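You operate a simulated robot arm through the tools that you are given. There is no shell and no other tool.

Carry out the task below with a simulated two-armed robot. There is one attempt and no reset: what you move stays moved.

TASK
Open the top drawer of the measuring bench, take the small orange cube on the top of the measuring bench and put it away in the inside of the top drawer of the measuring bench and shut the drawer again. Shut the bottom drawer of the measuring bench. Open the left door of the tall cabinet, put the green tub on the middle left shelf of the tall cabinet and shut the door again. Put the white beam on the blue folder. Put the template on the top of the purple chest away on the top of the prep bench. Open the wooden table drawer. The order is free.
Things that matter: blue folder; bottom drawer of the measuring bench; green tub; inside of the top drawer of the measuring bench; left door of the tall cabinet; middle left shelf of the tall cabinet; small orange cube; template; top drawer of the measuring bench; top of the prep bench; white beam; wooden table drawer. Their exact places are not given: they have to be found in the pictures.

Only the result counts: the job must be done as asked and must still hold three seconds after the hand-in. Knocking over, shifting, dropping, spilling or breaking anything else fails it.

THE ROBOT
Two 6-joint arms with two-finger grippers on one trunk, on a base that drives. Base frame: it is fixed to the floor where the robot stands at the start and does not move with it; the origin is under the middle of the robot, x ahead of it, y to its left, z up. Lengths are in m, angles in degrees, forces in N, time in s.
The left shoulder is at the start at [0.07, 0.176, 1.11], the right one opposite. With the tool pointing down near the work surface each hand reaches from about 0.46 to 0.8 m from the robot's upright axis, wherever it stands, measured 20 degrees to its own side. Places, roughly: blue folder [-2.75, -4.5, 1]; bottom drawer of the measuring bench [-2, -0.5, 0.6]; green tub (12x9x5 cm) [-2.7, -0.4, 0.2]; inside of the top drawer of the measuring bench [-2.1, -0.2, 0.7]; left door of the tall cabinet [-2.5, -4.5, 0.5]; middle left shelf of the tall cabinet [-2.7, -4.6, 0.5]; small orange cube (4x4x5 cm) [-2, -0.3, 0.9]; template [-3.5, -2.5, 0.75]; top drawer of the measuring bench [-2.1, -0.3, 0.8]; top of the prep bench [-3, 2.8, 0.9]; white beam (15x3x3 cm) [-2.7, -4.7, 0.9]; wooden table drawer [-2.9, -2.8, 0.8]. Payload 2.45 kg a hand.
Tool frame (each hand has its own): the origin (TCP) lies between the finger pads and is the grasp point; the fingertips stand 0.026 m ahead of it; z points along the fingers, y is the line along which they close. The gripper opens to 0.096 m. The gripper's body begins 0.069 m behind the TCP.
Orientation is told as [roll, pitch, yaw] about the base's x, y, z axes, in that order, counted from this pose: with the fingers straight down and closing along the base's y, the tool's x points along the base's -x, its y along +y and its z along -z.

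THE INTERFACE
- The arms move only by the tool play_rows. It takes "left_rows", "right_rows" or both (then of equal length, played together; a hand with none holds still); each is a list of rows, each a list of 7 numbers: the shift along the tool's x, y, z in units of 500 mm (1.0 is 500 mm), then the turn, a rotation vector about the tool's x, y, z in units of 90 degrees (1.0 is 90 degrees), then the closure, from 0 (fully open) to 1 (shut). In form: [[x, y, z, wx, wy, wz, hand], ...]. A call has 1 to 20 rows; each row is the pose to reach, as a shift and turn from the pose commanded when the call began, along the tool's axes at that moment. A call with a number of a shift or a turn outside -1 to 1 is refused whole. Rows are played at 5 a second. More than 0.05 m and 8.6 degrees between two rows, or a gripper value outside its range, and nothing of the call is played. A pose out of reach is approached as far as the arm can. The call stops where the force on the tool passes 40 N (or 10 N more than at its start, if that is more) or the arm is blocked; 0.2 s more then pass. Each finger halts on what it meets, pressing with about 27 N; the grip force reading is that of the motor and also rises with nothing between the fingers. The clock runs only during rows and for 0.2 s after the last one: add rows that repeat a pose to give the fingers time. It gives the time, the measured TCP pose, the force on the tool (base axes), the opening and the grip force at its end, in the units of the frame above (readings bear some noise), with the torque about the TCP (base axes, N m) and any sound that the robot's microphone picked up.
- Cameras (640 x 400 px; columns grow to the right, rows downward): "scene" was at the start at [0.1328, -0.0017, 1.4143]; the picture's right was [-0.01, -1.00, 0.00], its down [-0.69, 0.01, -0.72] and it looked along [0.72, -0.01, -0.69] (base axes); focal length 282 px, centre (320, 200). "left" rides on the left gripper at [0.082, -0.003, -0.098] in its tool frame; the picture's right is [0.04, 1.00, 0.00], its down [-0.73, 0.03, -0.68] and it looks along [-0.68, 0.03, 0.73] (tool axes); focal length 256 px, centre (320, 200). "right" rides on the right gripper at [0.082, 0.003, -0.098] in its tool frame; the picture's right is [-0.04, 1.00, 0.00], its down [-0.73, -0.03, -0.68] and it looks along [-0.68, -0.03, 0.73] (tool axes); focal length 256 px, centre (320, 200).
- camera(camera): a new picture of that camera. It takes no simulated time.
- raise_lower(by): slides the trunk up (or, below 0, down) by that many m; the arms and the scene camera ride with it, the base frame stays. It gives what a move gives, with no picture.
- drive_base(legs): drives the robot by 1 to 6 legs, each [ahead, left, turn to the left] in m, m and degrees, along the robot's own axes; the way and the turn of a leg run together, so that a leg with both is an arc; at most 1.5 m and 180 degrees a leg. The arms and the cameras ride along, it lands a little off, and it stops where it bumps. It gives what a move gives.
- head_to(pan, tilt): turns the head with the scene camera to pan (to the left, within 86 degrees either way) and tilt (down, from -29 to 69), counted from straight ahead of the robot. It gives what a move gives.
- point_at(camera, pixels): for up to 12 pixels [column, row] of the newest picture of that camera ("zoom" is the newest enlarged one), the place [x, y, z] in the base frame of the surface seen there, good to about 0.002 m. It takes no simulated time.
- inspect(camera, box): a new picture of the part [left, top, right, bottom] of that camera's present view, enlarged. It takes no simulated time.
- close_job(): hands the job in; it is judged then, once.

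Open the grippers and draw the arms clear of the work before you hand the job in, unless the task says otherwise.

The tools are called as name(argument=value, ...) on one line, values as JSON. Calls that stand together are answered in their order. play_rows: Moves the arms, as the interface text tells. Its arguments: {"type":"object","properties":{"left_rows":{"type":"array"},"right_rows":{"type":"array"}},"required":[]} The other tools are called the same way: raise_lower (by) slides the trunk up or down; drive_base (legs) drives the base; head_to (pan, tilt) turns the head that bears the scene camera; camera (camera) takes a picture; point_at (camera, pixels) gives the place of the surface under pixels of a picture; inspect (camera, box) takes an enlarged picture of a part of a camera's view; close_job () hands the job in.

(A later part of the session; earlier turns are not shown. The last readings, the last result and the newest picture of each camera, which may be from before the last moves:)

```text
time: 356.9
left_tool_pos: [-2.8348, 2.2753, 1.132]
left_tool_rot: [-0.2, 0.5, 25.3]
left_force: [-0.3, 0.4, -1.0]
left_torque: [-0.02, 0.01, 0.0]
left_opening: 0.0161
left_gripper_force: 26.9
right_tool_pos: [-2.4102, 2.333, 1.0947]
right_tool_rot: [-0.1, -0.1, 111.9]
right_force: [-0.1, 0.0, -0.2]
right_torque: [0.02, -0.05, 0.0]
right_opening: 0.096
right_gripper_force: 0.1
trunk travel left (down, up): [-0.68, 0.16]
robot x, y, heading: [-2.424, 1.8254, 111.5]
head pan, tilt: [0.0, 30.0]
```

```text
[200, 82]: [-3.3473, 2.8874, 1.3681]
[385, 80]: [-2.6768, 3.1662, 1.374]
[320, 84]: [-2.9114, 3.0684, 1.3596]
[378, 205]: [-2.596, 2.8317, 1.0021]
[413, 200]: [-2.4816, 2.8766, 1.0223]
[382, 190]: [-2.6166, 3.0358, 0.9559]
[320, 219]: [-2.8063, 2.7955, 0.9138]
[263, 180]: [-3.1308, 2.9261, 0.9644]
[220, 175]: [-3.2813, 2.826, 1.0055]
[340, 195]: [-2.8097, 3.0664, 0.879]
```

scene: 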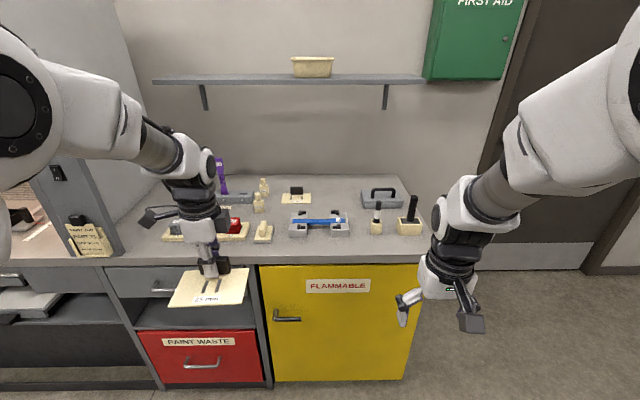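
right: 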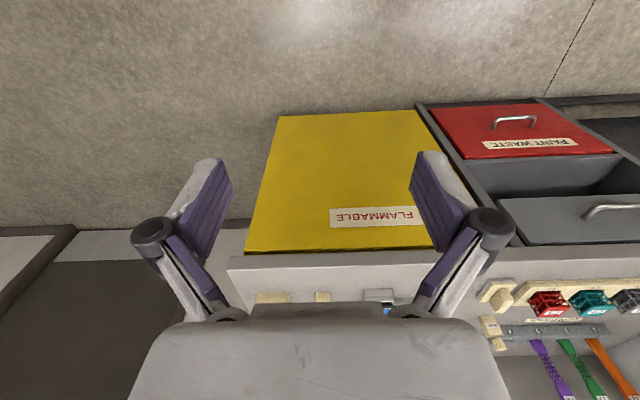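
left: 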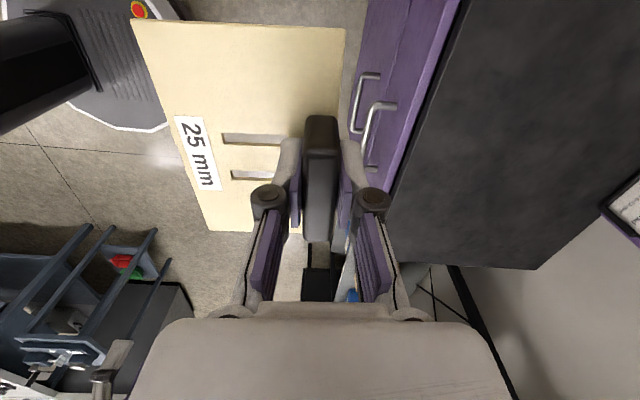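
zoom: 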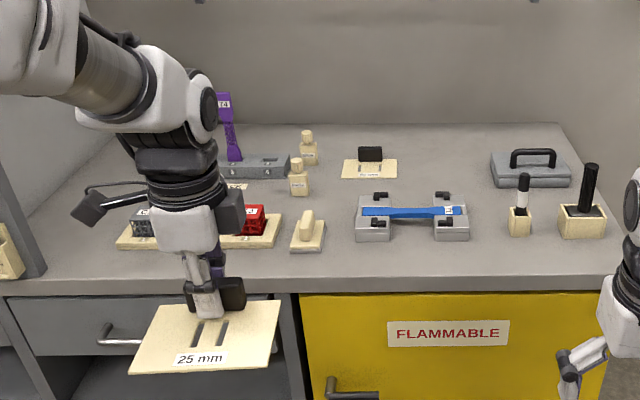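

The wall shelf edge is at a≈-3.95, z≈1.36, so the hand should go in lower. I drive partly in, lower the trunk 9 cm, then look.

drive_base(legs=[[0, -0.28, 1.0], [0.25, 0, 0]])

raise_lower(by=-0.09)

camera(camera="scene")

```text
time: 360.3
left_tool_pos: [-2.6748, 2.6066, 1.1334]
left_tool_rot: [-0.2, 0.6, 25.9]
left_force: [-0.2, 0.1, 0.4]
left_torque: [-0.04, 0.0, -0.03]
left_opening: 0.016
left_gripper_force: 26.5
right_tool_pos: [-2.2524, 2.6707, 1.0969]
right_tool_rot: [0.1, -0.2, 112.6]
right_force: [-0.2, -0.9, -0.1]
right_torque: [0.02, 0.01, -0.01]
right_opening: 0.0959
right_gripper_force: 0.2
trunk travel left (down, up): [-0.68, 0.16]
robot x, y, heading: [-2.2581, 2.1642, 112.1]
head pan, tilt: [0.0, 30.0]
```

```text
time: 361.5
left_tool_pos: [-2.6762, 2.6084, 1.0417]
left_tool_rot: [-0.3, 0.6, 26.1]
left_force: [0.1, -1.1, -0.9]
left_torque: [-0.01, -0.01, 0.05]
left_opening: 0.0162
left_gripper_force: 26.7
right_tool_pos: [-2.2518, 2.673, 1.0071]
right_tool_rot: [0.0, -0.1, 112.6]
right_force: [-0.8, 0.0, -0.5]
right_torque: [-0.01, 0.03, -0.02]
right_opening: 0.096
right_gripper_force: 0.0
trunk travel left (down, up): [-0.59, 0.25]
robot x, y, heading: [-2.2564, 2.1639, 112.2]
head pan, tilt: [0.0, 30.0]
```

```text
taken
```

scene: 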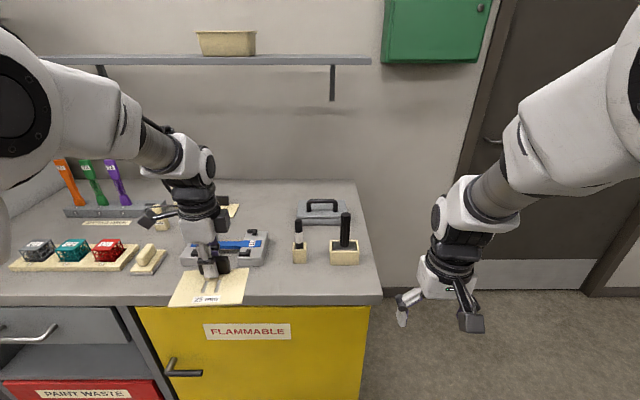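

Clear so far. I drive the remaining 0.21 m forward.

drive_base(legs=[[0.21, 0, 0.3]])

head_to(pan=10, tilt=45)

camera(camera="scene")

```text
time: 363.2
left_tool_pos: [-2.7586, 2.8046, 1.042]
left_tool_rot: [-0.2, 0.7, 26.3]
left_force: [0.4, 0.0, -1.0]
left_torque: [0.01, 0.02, -0.03]
left_opening: 0.0162
left_gripper_force: 27.0
right_tool_pos: [-2.3358, 2.8697, 1.0068]
right_tool_rot: [-0.1, -0.1, 112.9]
right_force: [-0.9, 0.0, -0.3]
right_torque: [0.01, 0.0, 0.02]
right_opening: 0.0958
right_gripper_force: 0.0
trunk travel left (down, up): [-0.59, 0.25]
robot x, y, heading: [-2.3416, 2.3612, 112.7]
head pan, tilt: [0.0, 30.0]
```

```text
time: 364.0
left_tool_pos: [-2.7602, 2.8027, 1.0419]
left_tool_rot: [-0.3, 0.6, 26.2]
left_force: [-0.9, 0.7, -0.5]
left_torque: [0.04, 0.04, 0.02]
left_opening: 0.0162
left_gripper_force: 27.1
right_tool_pos: [-2.3362, 2.8694, 1.006]
right_tool_rot: [-0.1, -0.2, 113.0]
right_force: [0.3, -0.3, 0.8]
right_torque: [0.0, 0.0, 0.01]
right_opening: 0.0961
right_gripper_force: 0.0
trunk travel left (down, up): [-0.59, 0.25]
robot x, y, heading: [-2.3395, 2.3629, 112.4]
head pan, tilt: [10.0, 45.0]
```

```text
taken
```

scene: 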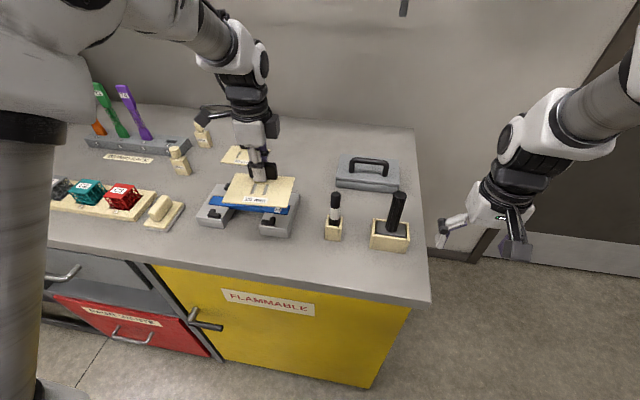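

The free area is around (300,155), between the other template (237,153) and the black-handled block (345,172). I measure it precisely.

point_at(camera="scene", pixels=[[300, 155], [300, 170], [300, 140], [335, 175], [338, 158], [288, 182], [300, 190], [245, 146], [230, 162], [320, 200]])

```text
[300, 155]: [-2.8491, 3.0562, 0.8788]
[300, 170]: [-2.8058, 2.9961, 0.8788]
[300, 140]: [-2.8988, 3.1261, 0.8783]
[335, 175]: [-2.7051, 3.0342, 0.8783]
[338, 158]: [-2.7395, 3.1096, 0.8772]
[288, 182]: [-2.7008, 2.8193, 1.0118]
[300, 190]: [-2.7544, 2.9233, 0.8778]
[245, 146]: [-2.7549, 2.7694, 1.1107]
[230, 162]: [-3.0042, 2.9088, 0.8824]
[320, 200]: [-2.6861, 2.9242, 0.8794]
```

The target spot is b≈-1.447, a≈-3.835 for the plate centre. I extend the left hand over it at the present height.

play_rows(left_rows=[[-0.01, 0.05, 0, 0, 0, 0.005, 1.0], [-0.02, 0.1, 0, 0, 0, 0.01, 1.0], [-0.03, 0.15, 0, 0, 0, 0.015, 1.0], [-0.04, 0.2, 0, 0, 0, 0.02, 1.0], [-0.05, 0.25, 0, 0, 0, 0.025, 1.0], [-0.06, 0.3, 0, 0, 0, 0.03, 1.0], [-0.07, 0.35, 0, 0, 0, 0.035, 1.0], [-0.08, 0.4, 0, 0, 0, 0.041, 1.0], [-0.09, 0.444, 0, 0, 0, 0.041, 1.0], [-0.09, 0.444, 0, 0, 0, 0.041, 1.0]])

camera(camera="left")

camera(camera="scene")

```text
time: 366.2
left_tool_pos: [-2.8048, 2.9738, 1.0346]
left_tool_rot: [-0.3, 0.6, 22.6]
left_force: [0.6, -0.3, 0.2]
left_torque: [0.03, -0.01, 0.0]
left_opening: 0.0162
left_gripper_force: 26.8
left hand out of reach, approached as far as the arm can: row 7, 8, 9, 10
right_tool_pos: [-2.3364, 2.8695, 1.0065]
right_tool_rot: [0.0, -0.1, 113.0]
right_force: [-0.3, -0.8, -0.2]
right_torque: [-0.04, 0.01, 0.03]
right_opening: 0.096
right_gripper_force: 0.0
trunk travel left (down, up): [-0.59, 0.25]
robot x, y, heading: [-2.3385, 2.3627, 112.7]
head pan, tilt: [10.0, 45.0]
```

```text
taken
```

left: 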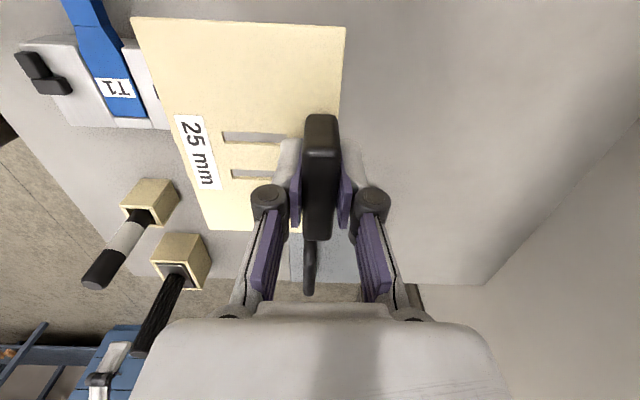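

```text
taken
```

scene: 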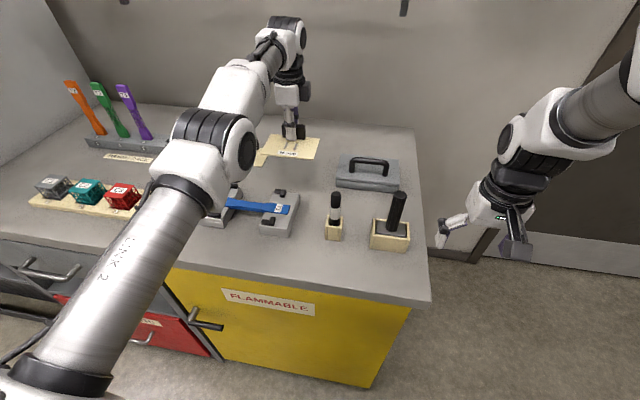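

It is 5 cm short. I nudge the base 3.5 cm forward (still clear of the cabinet front) and re-check.

drive_base(legs=[[0.035, 0, 0]])

```text
time: 367.0
left_tool_pos: [-2.8166, 3.0026, 1.0355]
left_tool_rot: [-0.1, 0.6, 22.5]
left_force: [0.0, -0.2, -0.6]
left_torque: [-0.02, 0.02, 0.06]
left_opening: 0.0162
left_gripper_force: 26.9
right_tool_pos: [-2.3482, 2.8984, 1.0078]
right_tool_rot: [0.0, -0.1, 112.9]
right_force: [0.5, -0.6, -0.1]
right_torque: [0.02, 0.0, 0.01]
right_opening: 0.0958
right_gripper_force: 0.0
trunk travel left (down, up): [-0.59, 0.25]
robot x, y, heading: [-2.3525, 2.3927, 112.9]
head pan, tilt: [10.0, 45.0]
```

Now the plate would land at a∈[-3.855,-3.779], b∈[-1.517,-1.389], inside the free area. I lower 9 cm and check.

play_rows(left_rows=[[0, 0.005, 0.04, 0, 0, 0, 1.0], [0, 0.01, 0.08, 0, 0, 0, 1.0], [0, 0.015, 0.12, 0, 0, 0, 1.0], [0, 0.02, 0.16, 0, 0, 0, 1.0], [0, 0.02, 0.18, 0, 0, 0, 1.0], [0, 0.02, 0.18, 0, 0, 0, 1.0]])

camera(camera="left")

camera(camera="scene")

```text
time: 368.4
left_tool_pos: [-2.8219, 3.0136, 0.9443]
left_tool_rot: [-0.2, 0.5, 22.6]
left_force: [0.0, 0.1, -1.3]
left_torque: [0.01, 0.03, 0.01]
left_opening: 0.0159
left_gripper_force: 27.5
right_tool_pos: [-2.3504, 2.8993, 1.0068]
right_tool_rot: [0.0, -0.1, 112.9]
right_force: [0.4, 0.4, 0.1]
right_torque: [0.0, 0.04, -0.02]
right_opening: 0.0959
right_gripper_force: 0.1
trunk travel left (down, up): [-0.59, 0.25]
robot x, y, heading: [-2.3515, 2.3911, 112.7]
head pan, tilt: [10.0, 45.0]
```

```text
taken
```

left: 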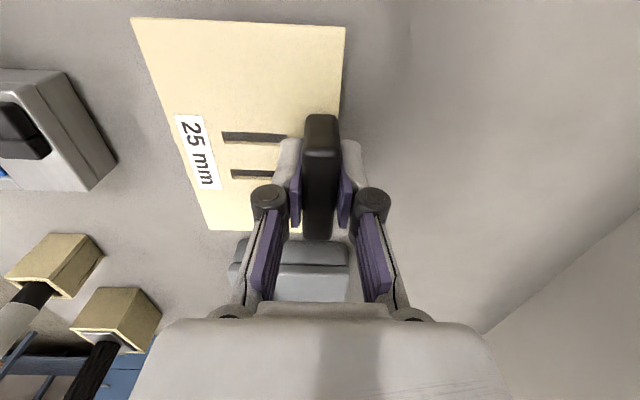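

```text
taken
```

scene: 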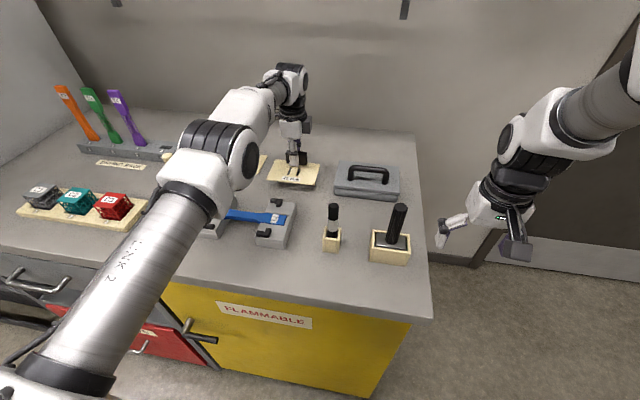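

Clear on all sides. I lower the last 27 mm and release the tab.

play_rows(left_rows=[[0, 0, 0.025, 0, 0, 0, 1.0], [0, 0, 0.045, 0, 0, 0, 1.0], [0, 0, 0.055, 0, 0, 0, 1.0], [0, 0, 0.055, 0, 0, 0, 1.0]])

camera(camera="left")

```text
time: 369.4
left_tool_pos: [-2.8222, 3.0145, 0.9175]
left_tool_rot: [-0.1, 0.6, 22.5]
left_force: [0.2, 0.2, 0.2]
left_torque: [-0.05, -0.02, 0.0]
left_opening: 0.016
left_gripper_force: 26.9
right_tool_pos: [-2.3496, 2.9007, 1.0065]
right_tool_rot: [0.1, -0.1, 112.9]
right_force: [0.3, 0.1, 0.0]
right_torque: [0.02, -0.02, -0.03]
right_opening: 0.0958
right_gripper_force: 0.1
trunk travel left (down, up): [-0.59, 0.25]
robot x, y, heading: [-2.3543, 2.3942, 112.6]
head pan, tilt: [10.0, 45.0]
```

```text
taken
```

left: 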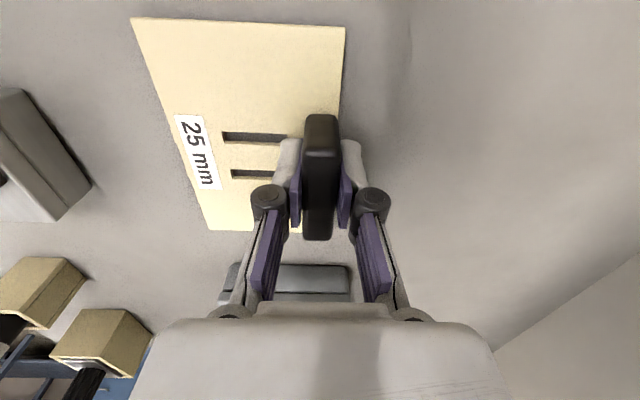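

About 3 mm remain. I lower those, open gently and rise.

play_rows(left_rows=[[0, 0, 0.006, 0, 0, 0, 1.0], [0, 0, 0.006, 0, 0, 0, 0.85], [0, 0, 0.006, 0, 0, 0, 0.7], [0, 0, 0.006, 0, 0, 0, 0.6], [0, 0, 0.006, 0, 0, 0, 0.6], [0, 0, -0.04, 0, 0, 0, 0.6], [0, 0, -0.1, 0, 0, 0, 0.6], [0, 0, -0.17, 0, 0, 0, 0.6], [0, 0, -0.23, 0, 0, 0, 0.6], [0, 0, -0.23, 0, 0, 0, 0.6]])

camera(camera="left")

camera(camera="scene")

```text
time: 371.6
left_tool_pos: [-2.8189, 3.0059, 1.0318]
left_tool_rot: [-0.3, 0.6, 22.7]
left_force: [0.3, 0.2, -0.4]
left_torque: [0.03, -0.01, -0.01]
left_opening: 0.0383
left_gripper_force: 0.0
left hand out of reach, approached as far as the arm can: row 8, 9, 10
right_tool_pos: [-2.3494, 2.9014, 1.006]
right_tool_rot: [0.1, -0.2, 112.9]
right_force: [-0.4, 0.4, -0.8]
right_torque: [0.02, 0.02, -0.02]
right_opening: 0.096
right_gripper_force: 0.1
trunk travel left (down, up): [-0.59, 0.25]
robot x, y, heading: [-2.3521, 2.3951, 112.5]
head pan, tilt: [10.0, 45.0]
```

```text
taken
```

left: 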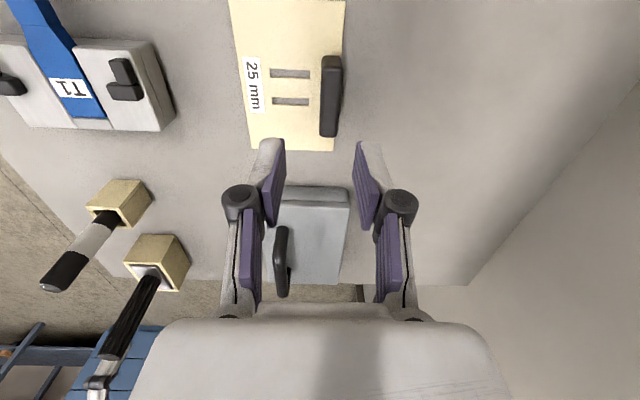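

```text
taken
```

scene: 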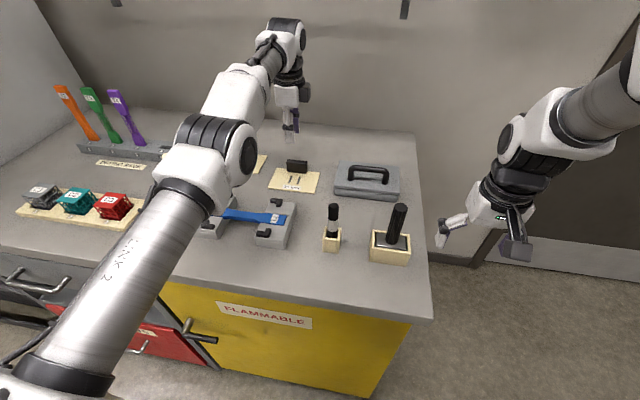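

The template now lies on the prep bench top. I back off 0.5 m and bring the left hand back to the neutral attitude.

drive_base(legs=[[-0.48, 0, 0]])

play_rows(left_rows=[[0, -0.03, 0, 0, 0, -0.0806, 0.3], [0, -0.06, 0, 0, 0, -0.1612, 0], [0, -0.1, 0, 0, 0, -0.2417, 0], [0, -0.14, 0, 0, 0, -0.3223, 0], [0, -0.18, 0, 0, 0, -0.4029, 0], [0, -0.22, 0, 0, 0, -0.4835, 0], [0, -0.26, 0, 0, 0, -0.5641, 0], [0, -0.3, 0, 0, 0, -0.6447, 0], [0, -0.34, 0, 0, 0, -0.7252, 0], [0, -0.38, 0, 0, 0, -0.8058, 0], [0, -0.42, 0, 0, 0, -0.8864, 0], [0, -0.46, 0, 0, 0, -0.99, 0], [0, -0.46, 0, 0, 0, -0.99, 0]])

camera(camera="scene")

```text
time: 374.4
left_tool_pos: [-2.6377, 2.5696, 1.0331]
left_tool_rot: [-0.3, 0.6, 22.7]
left_force: [0.9, -0.3, -0.1]
left_torque: [0.01, -0.01, 0.01]
left_opening: 0.0383
left_gripper_force: 0.1
right_tool_pos: [-2.1689, 2.4661, 1.0071]
right_tool_rot: [0.1, 0.0, 112.9]
right_force: [0.1, 0.4, -0.2]
right_torque: [0.02, 0.01, -0.02]
right_opening: 0.0959
right_gripper_force: 0.1
trunk travel left (down, up): [-0.59, 0.25]
robot x, y, heading: [-2.1716, 1.9604, 112.7]
head pan, tilt: [10.0, 45.0]
```

```text
refused: row 12 steps farther than a row can; nothing moved
```

```text
taken
```

scene: 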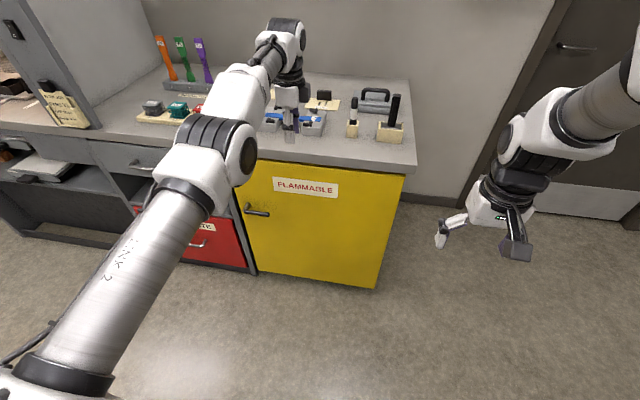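

One row stepped too far, so nothing moved. I repeat it with even steps.

play_rows(left_rows=[[0, -0.03, 0, 0, 0, -0.0825, 0.3], [0, -0.06, 0, 0, 0, -0.165, 0], [0, -0.1, 0, 0, 0, -0.2475, 0], [0, -0.14, 0, 0, 0, -0.33, 0], [0, -0.18, 0, 0, 0, -0.4125, 0], [0, -0.22, 0, 0, 0, -0.495, 0], [0, -0.26, 0, 0, 0, -0.5775, 0], [0, -0.3, 0, 0, 0, -0.66, 0], [0, -0.34, 0, 0, 0, -0.7425, 0], [0, -0.38, 0, 0, 0, -0.825, 0], [0, -0.42, 0, 0, 0, -0.9075, 0], [0, -0.46, 0, 0, 0, -0.99, 0], [0, -0.46, 0, 0, 0, -0.99, 0]])

inspect(camera="scene", box=[200, 60, 420, 180])

```text
time: 377.2
left_tool_pos: [-2.594, 2.5278, 1.1384]
left_tool_rot: [1.1, 6.1, 111.9]
left_force: [-0.1, 0.0, 0.2]
left_torque: [0.01, -0.02, 0.0]
left_opening: 0.096
left_gripper_force: 0.0
left hand out of reach, approached as far as the arm can: row 1, 2, 3, 4, 5, 6, 7, 8, 9, 10, 11, 12, 13
right_tool_pos: [-2.1686, 2.4656, 1.0068]
right_tool_rot: [0.0, -0.1, 113.0]
right_force: [-0.2, -0.4, 0.0]
right_torque: [-0.05, 0.01, 0.04]
right_opening: 0.0961
right_gripper_force: 0.0
trunk travel left (down, up): [-0.59, 0.25]
robot x, y, heading: [-2.1709, 1.9601, 112.7]
head pan, tilt: [10.0, 45.0]
```

```text
2.91 times, centred on (310, 120) of scene
```

zoom: 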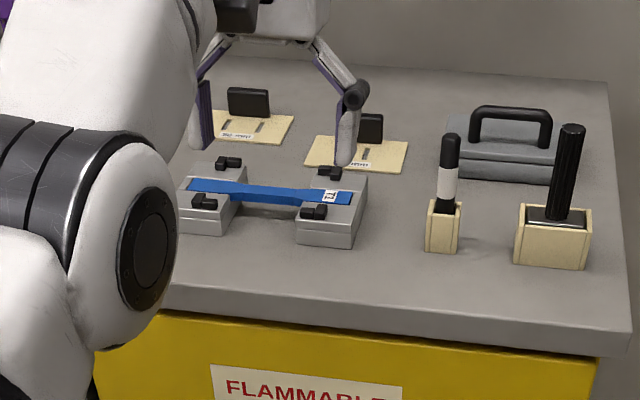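

The left hand ended tilted 6° and high; I level it and bring it to f≈0.55.

play_rows(left_rows=[[0.05, 0.02, 0.046, 0.002, -0.014, -0.002, 0], [0.1, 0.04, 0.091, 0.005, -0.027, -0.004, 0], [0.15, 0.06, 0.137, 0.007, -0.041, -0.005, 0], [0.2, 0.08, 0.182, 0.01, -0.054, -0.007, 0], [0.251, 0.1, 0.228, 0.012, -0.068, -0.009, 0], [0.251, 0.1, 0.228, 0.012, -0.068, -0.009, 0]])

camera(camera="scene")

```text
time: 378.6
left_tool_pos: [-2.6093, 2.5183, 1.1914]
left_tool_rot: [0.4, 1.2, 112.4]
left_force: [-0.2, -0.3, -0.1]
left_torque: [-0.02, 0.04, 0.02]
left_opening: 0.096
left_gripper_force: 0.0
left hand out of reach, approached as far as the arm can: row 1, 2, 3, 4, 5, 6
right_tool_pos: [-2.1703, 2.4648, 1.006]
right_tool_rot: [0.0, -0.2, 113.0]
right_force: [-0.2, 0.3, 0.0]
right_torque: [-0.01, 0.0, 0.01]
right_opening: 0.0959
right_gripper_force: 0.1
trunk travel left (down, up): [-0.59, 0.25]
robot x, y, heading: [-2.1713, 1.9575, 112.7]
head pan, tilt: [10.0, 45.0]
```

```text
taken
```

scene: 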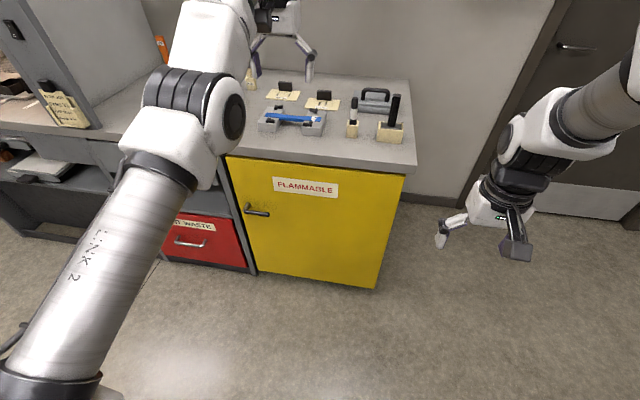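

The arm seems stuck in an awkward branch. I try moving the hand straight down first.

play_rows(left_rows=[[0, 0, 0.06, 0, 0, 0, 0], [0, 0, 0.12, 0, 0, 0, 0], [0, 0, 0.18, 0, 0, 0, 0], [0, 0, 0.24, 0, 0, 0, 0], [0, 0, 0.3, 0, 0, 0, 0], [0, 0, 0.3, 0, 0, 0, 0]])

```text
time: 380.0
left_tool_pos: [-2.6127, 2.5218, 1.1498]
left_tool_rot: [0.5, 5.0, 112.5]
left_force: [0.2, -0.3, -0.3]
left_torque: [0.0, 0.02, 0.01]
left_opening: 0.0959
left_gripper_force: 0.1
left hand out of reach, approached as far as the arm can: row 1, 2, 3, 4, 5, 6
right_tool_pos: [-2.1687, 2.4657, 1.007]
right_tool_rot: [0.0, 0.0, 113.0]
right_force: [-0.1, -0.3, 0.5]
right_torque: [0.03, 0.02, -0.03]
right_opening: 0.096
right_gripper_force: 0.0
trunk travel left (down, up): [-0.59, 0.25]
robot x, y, heading: [-2.1713, 1.9561, 112.8]
head pan, tilt: [10.0, 45.0]
```

A wrist limit is binding. I turn the hand back to the previous attitude (x along left), where retracting worked before.

play_rows(left_rows=[[0, 0, 0.02, 0, -0.01, 0.08, 0], [0, 0, 0.04, 0, -0.02, 0.16, 0], [0, 0, 0.06, 0, -0.02, 0.24, 0], [0, 0, 0.08, 0, -0.03, 0.32, 0], [0, 0, 0.1, 0, -0.03, 0.4, 0], [0, 0, 0.12, 0, -0.03, 0.48, 0], [0, 0, 0.14, 0, -0.03, 0.56, 0], [0, 0, 0.16, 0, -0.03, 0.64, 0], [0, 0, 0.18, 0, -0.03, 0.72, 0], [0, 0, 0.2, 0, -0.03, 0.8, 0], [0, 0, 0.2, 0, -0.03, 0.88, 0], [0, 0, 0.2, 0, -0.03, 0.95, 0], [0, 0, 0.2, 0, -0.03, 0.95, 0]])

camera(camera="scene")

```text
time: 382.8
left_tool_pos: [-2.6115, 2.5237, 1.1285]
left_tool_rot: [-7.2, -0.2, 26.9]
left_force: [-0.1, 1.1, 0.7]
left_torque: [0.02, 0.0, 0.0]
left_opening: 0.096
left_gripper_force: 0.1
left hand out of reach, approached as far as the arm can: row 1, 2, 3, 4, 5, 6, 7, 8, 9, 10, 11, 12, 13
right_tool_pos: [-2.1672, 2.4664, 1.0055]
right_tool_rot: [0.0, -0.1, 113.0]
right_force: [0.4, -0.1, 0.2]
right_torque: [0.01, 0.01, 0.01]
right_opening: 0.0958
right_gripper_force: 0.2
trunk travel left (down, up): [-0.59, 0.25]
robot x, y, heading: [-2.17, 1.9581, 112.7]
head pan, tilt: [10.0, 45.0]
```

```text
taken
```

scene: 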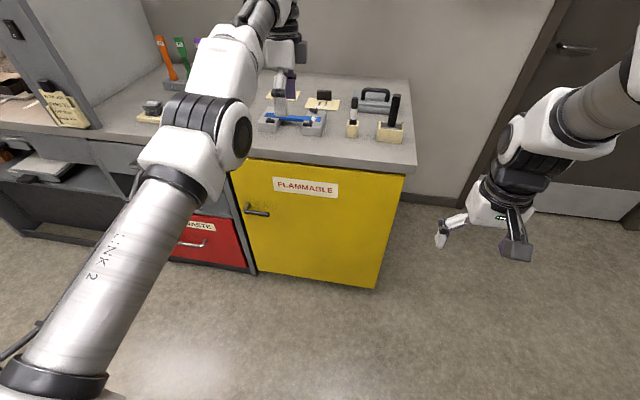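

The elbow seems to have flipped past straight. I stretch the arm forward again (free space at this height), levelled, to pass back through straight.

play_rows(left_rows=[[0, 0.05, 0, -0.015, 0, 0, 0], [0, 0.1, 0, -0.03, 0, 0, 0], [0, 0.15, 0, -0.045, 0, 0, 0], [0, 0.2, 0, -0.06, 0, 0, 0], [0, 0.25, 0, -0.07, 0, 0, 0], [0, 0.3, 0, -0.08, 0, 0, 0], [0, 0.36, 0, -0.08, 0, 0, 0], [0, 0.36, 0, -0.08, 0, 0, 0]])

camera(camera="scene")

```text
time: 384.6
left_tool_pos: [-2.6413, 2.5523, 1.0977]
left_tool_rot: [-0.1, -0.1, 27.0]
left_force: [0.5, 0.0, 0.5]
left_torque: [0.01, -0.01, -0.01]
left_opening: 0.0959
left_gripper_force: 0.1
left hand out of reach, approached as far as the arm can: row 1, 2, 3, 4, 5, 6, 7, 8
right_tool_pos: [-2.1685, 2.4656, 1.0068]
right_tool_rot: [0.0, -0.2, 113.0]
right_force: [-0.3, -0.9, -0.5]
right_torque: [0.01, -0.01, 0.01]
right_opening: 0.0961
right_gripper_force: 0.1
trunk travel left (down, up): [-0.59, 0.25]
robot x, y, heading: [-2.1708, 1.957, 112.7]
head pan, tilt: [10.0, 45.0]
```

```text
taken
```

scene: 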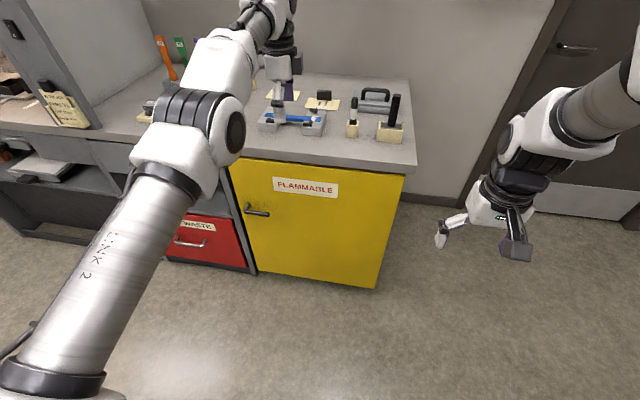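

The arm is now straight and level. I retract gently while going down, to see whether the elbow folds the right way.

play_rows(left_rows=[[0, 0, 0.05, 0, 0, 0, 0], [0, -0.02, 0.1, 0, 0, 0, 0], [0, -0.06, 0.14, 0, 0, 0, 0], [0, -0.1, 0.18, 0, 0, 0, 0], [0, -0.14, 0.2, 0, 0, 0, 0], [0, -0.14, 0.2, 0, 0, 0, 0]])

camera(camera="scene")

```text
time: 386.0
left_tool_pos: [-2.6409, 2.5659, 1.0413]
left_tool_rot: [-0.2, -0.1, 26.8]
left_force: [-0.1, 0.0, 0.5]
left_torque: [0.02, -0.02, -0.02]
left_opening: 0.0962
left_gripper_force: 0.0
left hand out of reach, approached as far as the arm can: row 2, 3, 4, 5, 6
right_tool_pos: [-2.1685, 2.4652, 1.0053]
right_tool_rot: [0.0, -0.1, 113.0]
right_force: [0.6, 0.0, 0.0]
right_torque: [-0.04, 0.03, -0.01]
right_opening: 0.0961
right_gripper_force: 0.0
trunk travel left (down, up): [-0.59, 0.25]
robot x, y, heading: [-2.1679, 1.9591, 113.1]
head pan, tilt: [10.0, 45.0]
```

```text
taken
```

scene: 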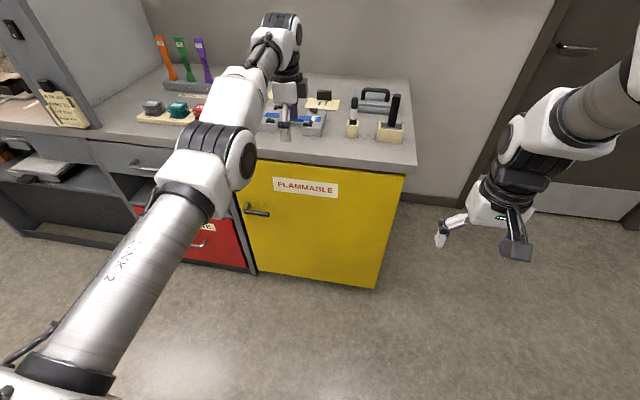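

The straight arm will not fold by plain retraction. Pitching the hand forward pulled the wrist in before, so I do that now (60°, in free space above the bench edge).

play_rows(left_rows=[[0, 0.01, 0, -0.083, 0, 0, 0], [0, 0.02, 0, -0.167, 0, 0, 0], [0, 0.03, 0, -0.25, 0, 0, 0], [0, 0.04, 0, -0.333, 0, 0, 0], [0, 0.05, 0, -0.417, 0, 0, 0], [0, 0.06, 0, -0.5, 0, 0, 0], [0, 0.07, 0, -0.583, 0, 0, 0], [0, 0.08, 0, -0.667, 0, 0, 0], [0, 0.08, 0, -0.667, 0, 0, 0]])

camera(camera="scene")

```text
time: 388.0
left_tool_pos: [-2.6947, 2.7452, 1.0719]
left_tool_rot: [60.1, -0.2, 26.9]
left_force: [-0.1, -0.5, 0.8]
left_torque: [0.01, 0.02, 0.0]
left_opening: 0.0959
left_gripper_force: 0.2
left hand out of reach, approached as far as the arm can: row 1, 2, 3, 4, 5, 6, 7, 8, 9
right_tool_pos: [-2.1681, 2.4644, 1.0056]
right_tool_rot: [0.0, -0.1, 113.0]
right_force: [0.2, -0.4, -0.8]
right_torque: [-0.02, -0.01, -0.01]
right_opening: 0.0961
right_gripper_force: 0.0
trunk travel left (down, up): [-0.59, 0.25]
robot x, y, heading: [-2.1727, 1.9569, 112.4]
head pan, tilt: [10.0, 45.0]
```

```text
taken
```

scene: 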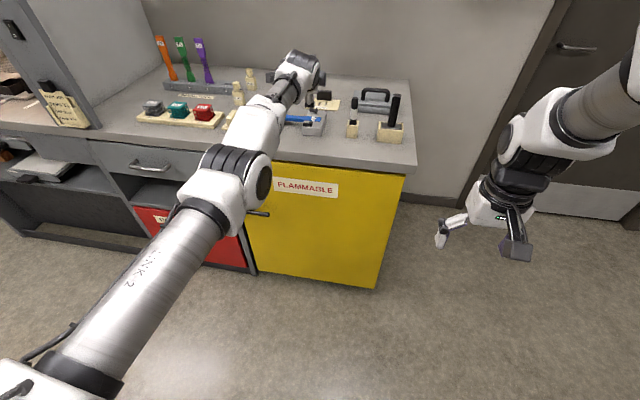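

Still straight. From a straight arm, moving the hand purely down should flex the elbow the right way; for that I first pitch the hand back and turn the robot to free space.

play_rows(left_rows=[[0, 0, 0, 0.083, 0, 0, 0], [0, 0, 0, 0.167, 0, 0, 0], [0, 0, 0, 0.25, 0, 0, 0], [0, 0, 0, 0.333, 0, 0, 0], [0, 0, 0, 0.417, 0, 0, 0], [0, 0, 0, 0.5, 0, 0, 0], [0, 0, 0, 0.583, 0, 0, 0], [0, 0, 0, 0.667, 0, 0, 0], [0, 0, 0, 0.667, 0, 0, 0]])

camera(camera="scene")

```text
time: 390.0
left_tool_pos: [-2.6456, 2.5656, 1.0391]
left_tool_rot: [0.0, -0.2, 27.1]
left_force: [-0.1, -0.7, 0.3]
left_torque: [0.02, 0.01, 0.01]
left_opening: 0.0963
left_gripper_force: 0.1
left hand out of reach, approached as far as the arm can: row 1, 2, 3, 4, 5, 6, 7, 8, 9
right_tool_pos: [-2.1693, 2.4644, 1.0077]
right_tool_rot: [-0.1, -0.1, 113.0]
right_force: [-0.3, -0.3, 0.5]
right_torque: [0.01, 0.01, 0.01]
right_opening: 0.0958
right_gripper_force: 0.0
trunk travel left (down, up): [-0.59, 0.25]
robot x, y, heading: [-2.172, 1.959, 112.8]
head pan, tilt: [10.0, 45.0]
```

```text
taken
```

scene: 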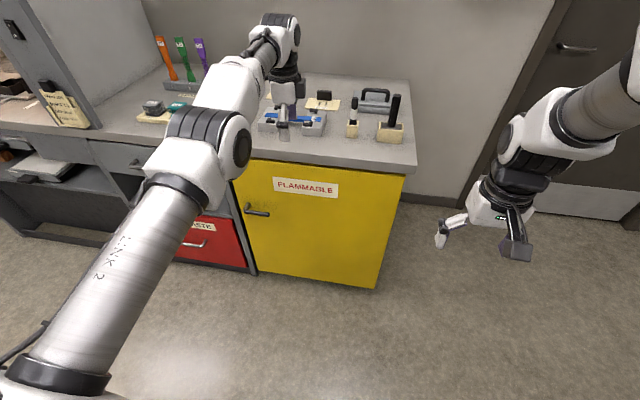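

I turn the robot right 90° so the outstretched arm points into the open aisle.

drive_base(legs=[[0, 0, -90]])

play_rows(left_rows=[[0, 0, 0.06, 0, 0, 0, 0], [0, 0, 0.12, 0, 0, 0, 0], [0, 0, 0.18, 0, 0, 0, 0], [0, 0, 0.24, 0, 0, 0, 0], [0, 0, 0.3, 0, 0, 0, 0], [0, 0, 0.36, 0, 0, 0, 0], [0, 0, 0.42, 0, 0, 0, 0], [0, 0, 0.48, 0, 0, 0, 0], [0, 0, 0.54, 0, 0, 0, 0], [0, 0, 0.6, 0, 0, 0, 0], [0, 0, 0.6, 0, 0, 0, 0]])

camera(camera="scene")

```text
time: 394.2
left_tool_pos: [-1.5651, 2.4363, 1.04]
left_tool_rot: [0.0, -0.2, -62.7]
left_force: [-0.6, 0.4, 0.3]
left_torque: [0.01, -0.01, 0.0]
left_opening: 0.096
left_gripper_force: 0.1
right_tool_pos: [-1.6637, 1.9584, 1.0062]
right_tool_rot: [0.0, -0.1, 23.3]
right_force: [0.0, -0.1, -0.2]
right_torque: [0.04, -0.02, -0.01]
right_opening: 0.0959
right_gripper_force: 0.0
trunk travel left (down, up): [-0.59, 0.25]
robot x, y, heading: [-2.1694, 1.958, 23.2]
head pan, tilt: [10.0, 45.0]
```

```text
time: 396.6
left_tool_pos: [-1.5705, 2.4343, 0.7403]
left_tool_rot: [0.0, 0.0, -62.7]
left_force: [-0.3, 0.1, 0.2]
left_torque: [0.02, 0.03, 0.01]
left_opening: 0.0957
left_gripper_force: 0.0
left hand out of reach, approached as far as the arm can: row 10, 11
right_tool_pos: [-1.6645, 1.9581, 1.0067]
right_tool_rot: [0.1, 0.0, 23.4]
right_force: [0.8, 0.6, -0.3]
right_torque: [0.01, 0.01, 0.0]
right_opening: 0.0958
right_gripper_force: 0.0
trunk travel left (down, up): [-0.59, 0.25]
robot x, y, heading: [-2.1734, 1.9572, 23.1]
head pan, tilt: [10.0, 45.0]
```

```text
taken
```

scene: 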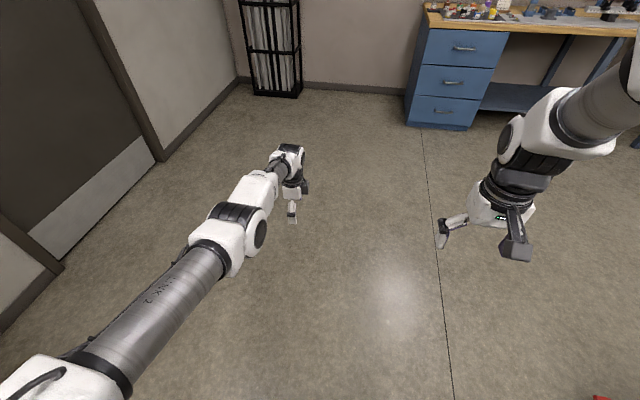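

It followed all the way down. Now I go up a bit and retract to see if the elbow folds properly.

play_rows(left_rows=[[0, -0.04, -0.04, 0, 0, 0, 0], [0, -0.08, -0.08, 0, 0, 0, 0], [0, -0.12, -0.12, 0, 0, 0, 0], [0, -0.16, -0.16, 0, 0, 0, 0], [0, -0.2, -0.2, 0, 0, 0, 0], [0, -0.24, -0.24, 0, 0, 0, 0], [0, -0.28, -0.28, 0, 0, 0, 0], [0, -0.28, -0.28, 0, 0, 0, 0]])

camera(camera="scene")

```text
time: 398.4
left_tool_pos: [-1.5546, 2.4243, 0.8096]
left_tool_rot: [-0.1, -0.1, -62.7]
left_force: [0.6, 1.0, 0.1]
left_torque: [0.03, 0.02, -0.02]
left_opening: 0.0959
left_gripper_force: 0.0
left hand out of reach, approached as far as the arm can: row 1, 2, 3, 4, 5, 6, 7, 8
right_tool_pos: [-1.6638, 1.9579, 1.006]
right_tool_rot: [-0.1, 0.0, 23.3]
right_force: [0.1, -0.4, -0.1]
right_torque: [-0.02, -0.02, 0.0]
right_opening: 0.0959
right_gripper_force: 0.0
trunk travel left (down, up): [-0.59, 0.25]
robot x, y, heading: [-2.1738, 1.9574, 22.9]
head pan, tilt: [10.0, 45.0]
```

```text
taken
```

scene: 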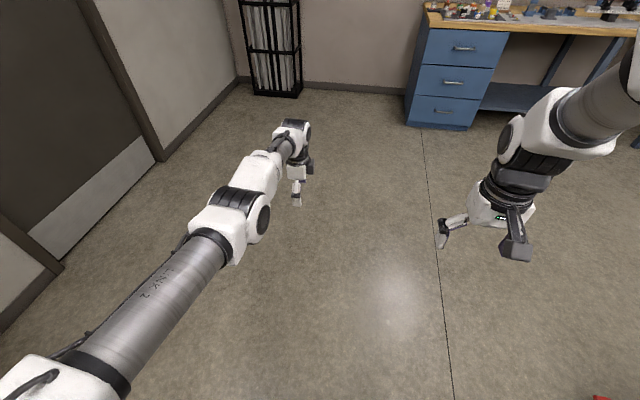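

The arm slides along its maximum reach. I go straight up to mid-height, where there is slack, and then retract purely inward.

play_rows(left_rows=[[0, 0, -0.05, 0, 0, 0, 0], [0, 0, -0.1, 0, 0, 0, 0], [0, 0, -0.15, 0, 0, 0, 0], [0, 0, -0.2, 0, 0, 0, 0], [0, 0, -0.2, 0, 0, 0, 0], [0, -0.04, -0.2, 0, 0, 0, 0], [0, -0.08, -0.2, 0, 0, 0, 0], [0, -0.12, -0.2, 0, 0, 0, 0], [0, -0.16, -0.2, 0, 0, 0, 0], [0, -0.2, -0.2, 0, 0, 0, 0], [0, -0.2, -0.2, 0, 0, 0, 0]])

camera(camera="scene")

```text
time: 400.9
left_tool_pos: [-1.5505, 2.4295, 0.9171]
left_tool_rot: [0.0, -0.1, -62.7]
left_force: [-0.3, -0.2, -0.7]
left_torque: [0.0, 0.01, -0.01]
left_opening: 0.0958
left_gripper_force: 0.0
left hand out of reach, approached as far as the arm can: row 1, 2, 3, 4, 5, 6, 7, 8, 9, 10, 11
right_tool_pos: [-1.6637, 1.9579, 1.0045]
right_tool_rot: [0.0, -0.1, 23.4]
right_force: [0.6, -0.2, 0.4]
right_torque: [-0.06, 0.02, -0.02]
right_opening: 0.0962
right_gripper_force: 0.0
trunk travel left (down, up): [-0.59, 0.25]
robot x, y, heading: [-2.1725, 1.9588, 23.1]
head pan, tilt: [10.0, 45.0]
```

```text
taken
```

scene: 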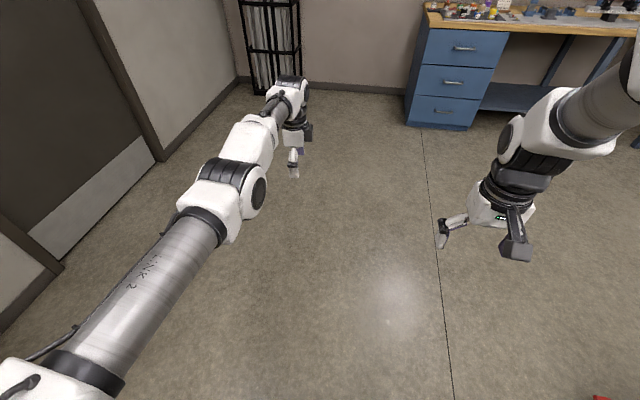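

Moving up keeps it straight, moving down bends it properly. So I go up to z≈1.05 first and then come down and inward in one sweep.

play_rows(left_rows=[[0, 0, -0.06, 0, 0, 0, 0], [0, 0, -0.12, 0, 0, 0, 0], [0, 0, -0.18, 0, 0, 0, 0], [0, 0, -0.24, 0, 0, 0, 0], [0, 0, -0.24, 0, 0, 0, 0]])

play_rows(left_rows=[[0, 0, 0.06, 0, 0, 0, 0], [0, 0, 0.12, 0, 0, 0, 0], [0, 0, 0.18, 0, 0, 0, 0], [0, -0.02, 0.24, 0, 0, 0, 0], [0, -0.06, 0.28, 0, 0, 0, 0], [0, -0.1, 0.3, 0, 0, 0, 0], [0, -0.14, 0.32, 0, 0, 0, 0], [0, -0.18, 0.34, 0, 0, 0, 0], [0, -0.22, 0.34, 0, 0, 0, 0], [0, -0.26, 0.34, 0, 0, 0, 0], [0, -0.3, 0.34, 0, 0, 0, 0], [0, -0.34, 0.34, 0, 0, 0, 0], [0, -0.34, 0.34, 0, 0, 0, 0]])

camera(camera="scene")

```text
time: 402.1
left_tool_pos: [-1.5607, 2.4265, 1.037]
left_tool_rot: [0.1, -0.2, -62.6]
left_force: [-0.2, -0.4, -0.5]
left_torque: [-0.02, 0.01, 0.0]
left_opening: 0.096
left_gripper_force: 0.1
left hand out of reach, approached as far as the arm can: row 2, 3, 4, 5
right_tool_pos: [-1.6636, 1.9578, 1.0064]
right_tool_rot: [0.0, 0.0, 23.2]
right_force: [-0.1, 0.6, -0.4]
right_torque: [0.02, 0.02, 0.0]
right_opening: 0.096
right_gripper_force: 0.1
trunk travel left (down, up): [-0.59, 0.25]
robot x, y, heading: [-2.173, 1.9582, 23.1]
head pan, tilt: [10.0, 45.0]
```

```text
time: 404.9
left_tool_pos: [-1.7132, 2.3462, 0.867]
left_tool_rot: [0.0, -0.2, -62.7]
left_force: [-0.1, 0.2, -0.5]
left_torque: [-0.02, -0.02, 0.01]
left_opening: 0.096
left_gripper_force: 0.1
right_tool_pos: [-1.6626, 1.959, 1.0071]
right_tool_rot: [0.0, -0.1, 23.2]
right_force: [-0.4, 0.1, 0.7]
right_torque: [-0.01, 0.03, 0.0]
right_opening: 0.0962
right_gripper_force: 0.1
trunk travel left (down, up): [-0.59, 0.25]
robot x, y, heading: [-2.1705, 1.961, 23.1]
head pan, tilt: [10.0, 45.0]
```

```text
taken
```

scene: 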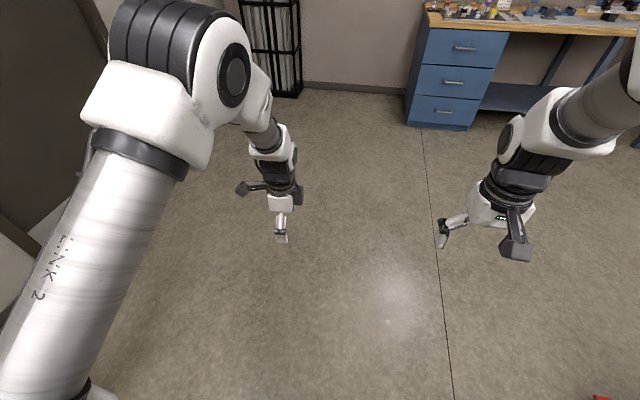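

The elbow folds correctly again. I turn the hand back to the standard attitude.

play_rows(left_rows=[[0, 0, 0, 0, 0, -0.0795, 0], [0, 0, 0, 0, 0, -0.159, 0], [0.01, -0.01, 0, 0, 0, -0.238, 0], [0.02, -0.02, 0, 0, 0, -0.318, 0], [0.03, -0.03, 0, 0, 0, -0.397, 0], [0.04, -0.04, 0, 0, 0, -0.4765, 0], [0.05, -0.05, 0, 0, 0, -0.556, 0], [0.06, -0.06, 0, 0, 0, -0.635, 0], [0.07, -0.07, 0, 0, 0, -0.715, 0], [0.08, -0.08, 0, 0, 0, -0.794, 0], [0.09, -0.09, 0, 0, 0, -0.874, 0], [0.09, -0.1, 0, 0, 0, -0.953, 0], [0.09, -0.1, 0, 0, 0, -0.953, 0]])

drive_base(legs=[[1.2, 0, 0], [0, 0, -90]])

head_to(pan=0, tilt=25)

camera(camera="scene")

```text
time: 407.6
left_tool_pos: [-1.7782, 2.3652, 0.8671]
left_tool_rot: [-0.2, 0.0, 23.1]
left_force: [-0.2, 0.1, -0.1]
left_torque: [-0.01, 0.02, -0.01]
left_opening: 0.0963
left_gripper_force: 0.0
right_tool_pos: [-1.6633, 1.9585, 1.0061]
right_tool_rot: [0.0, 0.0, 23.3]
right_force: [-0.1, -0.3, -1.0]
right_torque: [0.03, -0.03, 0.0]
right_opening: 0.0961
right_gripper_force: 0.1
trunk travel left (down, up): [-0.59, 0.25]
robot x, y, heading: [-2.1709, 1.9574, 23.0]
head pan, tilt: [10.0, 45.0]
```

```text
time: 417.6
left_tool_pos: [-0.6643, 2.0358, 0.8671]
left_tool_rot: [-0.1, 0.0, -67.6]
left_force: [0.3, 0.3, -0.3]
left_torque: [0.0, 0.03, 0.02]
left_opening: 0.096
left_gripper_force: 0.1
right_tool_pos: [-1.0702, 1.9261, 1.0065]
right_tool_rot: [-0.1, -0.2, -67.4]
right_force: [0.2, 0.8, -0.6]
right_torque: [0.02, -0.03, -0.01]
right_opening: 0.0962
right_gripper_force: 0.0
trunk travel left (down, up): [-0.59, 0.25]
robot x, y, heading: [-1.0654, 2.4337, -67.6]
head pan, tilt: [10.0, 45.0]
```

```text
time: 418.4
left_tool_pos: [-0.6642, 2.0353, 0.8673]
left_tool_rot: [-0.3, 0.0, -67.7]
left_force: [1.1, 0.1, -0.1]
left_torque: [-0.01, -0.01, 0.01]
left_opening: 0.0961
left_gripper_force: 0.1
right_tool_pos: [-1.0711, 1.926, 1.0059]
right_tool_rot: [0.0, 0.0, -67.4]
right_force: [0.6, 0.5, -0.3]
right_torque: [-0.02, -0.01, -0.03]
right_opening: 0.0958
right_gripper_force: 0.1
trunk travel left (down, up): [-0.59, 0.25]
robot x, y, heading: [-1.0649, 2.4335, -67.8]
head pan, tilt: [0.0, 25.0]
```

```text
taken
```

scene: 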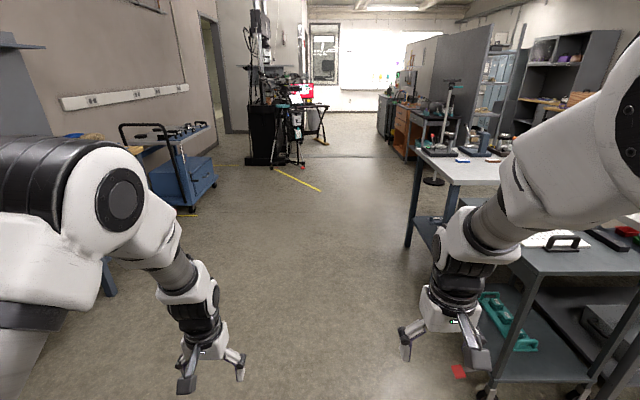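

The aisle is clear. I drive back past the bench end and along its front to the cart.

drive_base(legs=[[1.5, 0, 0], [1.5, 0, 0.3], [0, 0, -90], [1.3, 0, 0], [1.2, 0, 0]])

camera(camera="scene")

```text
time: 448.7
left_tool_pos: [-2.659, -1.6725, 0.8669]
left_tool_rot: [-0.1, -0.1, -158.7]
left_force: [0.5, 0.2, 0.1]
left_torque: [0.01, 0.0, 0.0]
left_opening: 0.096
left_gripper_force: 0.1
right_tool_pos: [-2.7615, -1.2625, 1.0062]
right_tool_rot: [0.0, 0.0, -158.4]
right_force: [0.5, 0.2, 0.5]
right_torque: [0.04, 0.02, 0.02]
right_opening: 0.0959
right_gripper_force: 0.1
trunk travel left (down, up): [-0.59, 0.25]
robot x, y, heading: [-2.255, -1.2788, -158.6]
head pan, tilt: [0.0, 25.0]
```

```text
taken
```

scene: 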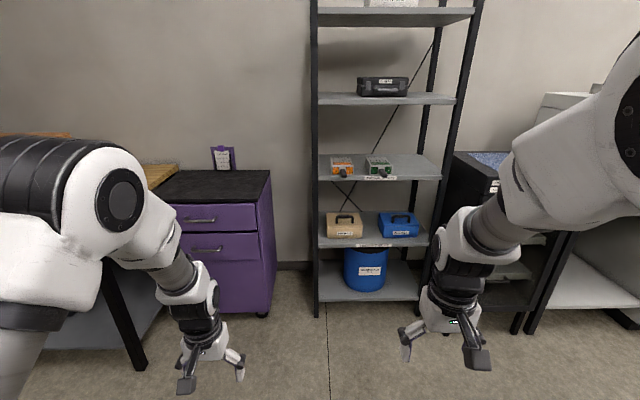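

I shift 15 cm away from the cart, then turn right to face it.

drive_base(legs=[[0, 0.12, 0], [0, 0, -89]])

head_to(pan=0, tilt=45)

camera(camera="scene")

```text
time: 453.7
left_tool_pos: [-2.6082, -0.9864, 0.8676]
left_tool_rot: [-0.2, 0.0, 111.7]
left_force: [0.1, -0.3, -0.1]
left_torque: [0.02, 0.01, 0.02]
left_opening: 0.096
left_gripper_force: 0.1
right_tool_pos: [-2.2004, -0.8795, 1.0074]
right_tool_rot: [0.0, -0.2, 112.0]
right_force: [0.8, -0.2, -0.3]
right_torque: [-0.02, 0.02, 0.04]
right_opening: 0.0957
right_gripper_force: 0.0
trunk travel left (down, up): [-0.59, 0.25]
robot x, y, heading: [-2.211, -1.3887, 111.8]
head pan, tilt: [0.0, 25.0]
```

```text
time: 454.5
left_tool_pos: [-2.6087, -0.9854, 0.8669]
left_tool_rot: [-0.2, 0.0, 111.7]
left_force: [0.1, 1.0, 0.6]
left_torque: [0.0, 0.04, 0.0]
left_opening: 0.0958
left_gripper_force: 0.0
right_tool_pos: [-2.1996, -0.8798, 1.0068]
right_tool_rot: [0.0, -0.1, 112.0]
right_force: [0.2, 0.3, -1.0]
right_torque: [0.0, 0.02, 0.01]
right_opening: 0.0959
right_gripper_force: 0.0
trunk travel left (down, up): [-0.59, 0.25]
robot x, y, heading: [-2.2076, -1.3864, 111.6]
head pan, tilt: [0.0, 45.0]
```

```text
taken
```

scene: 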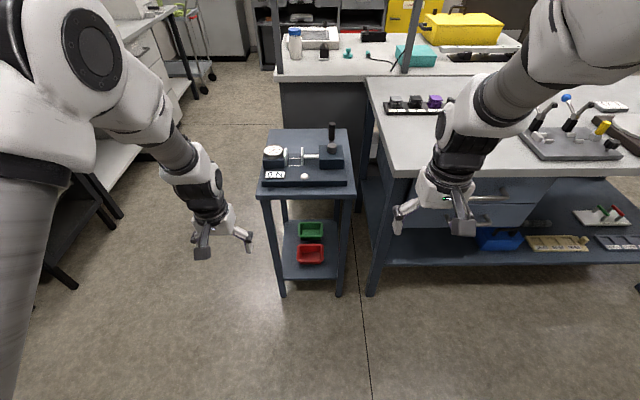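

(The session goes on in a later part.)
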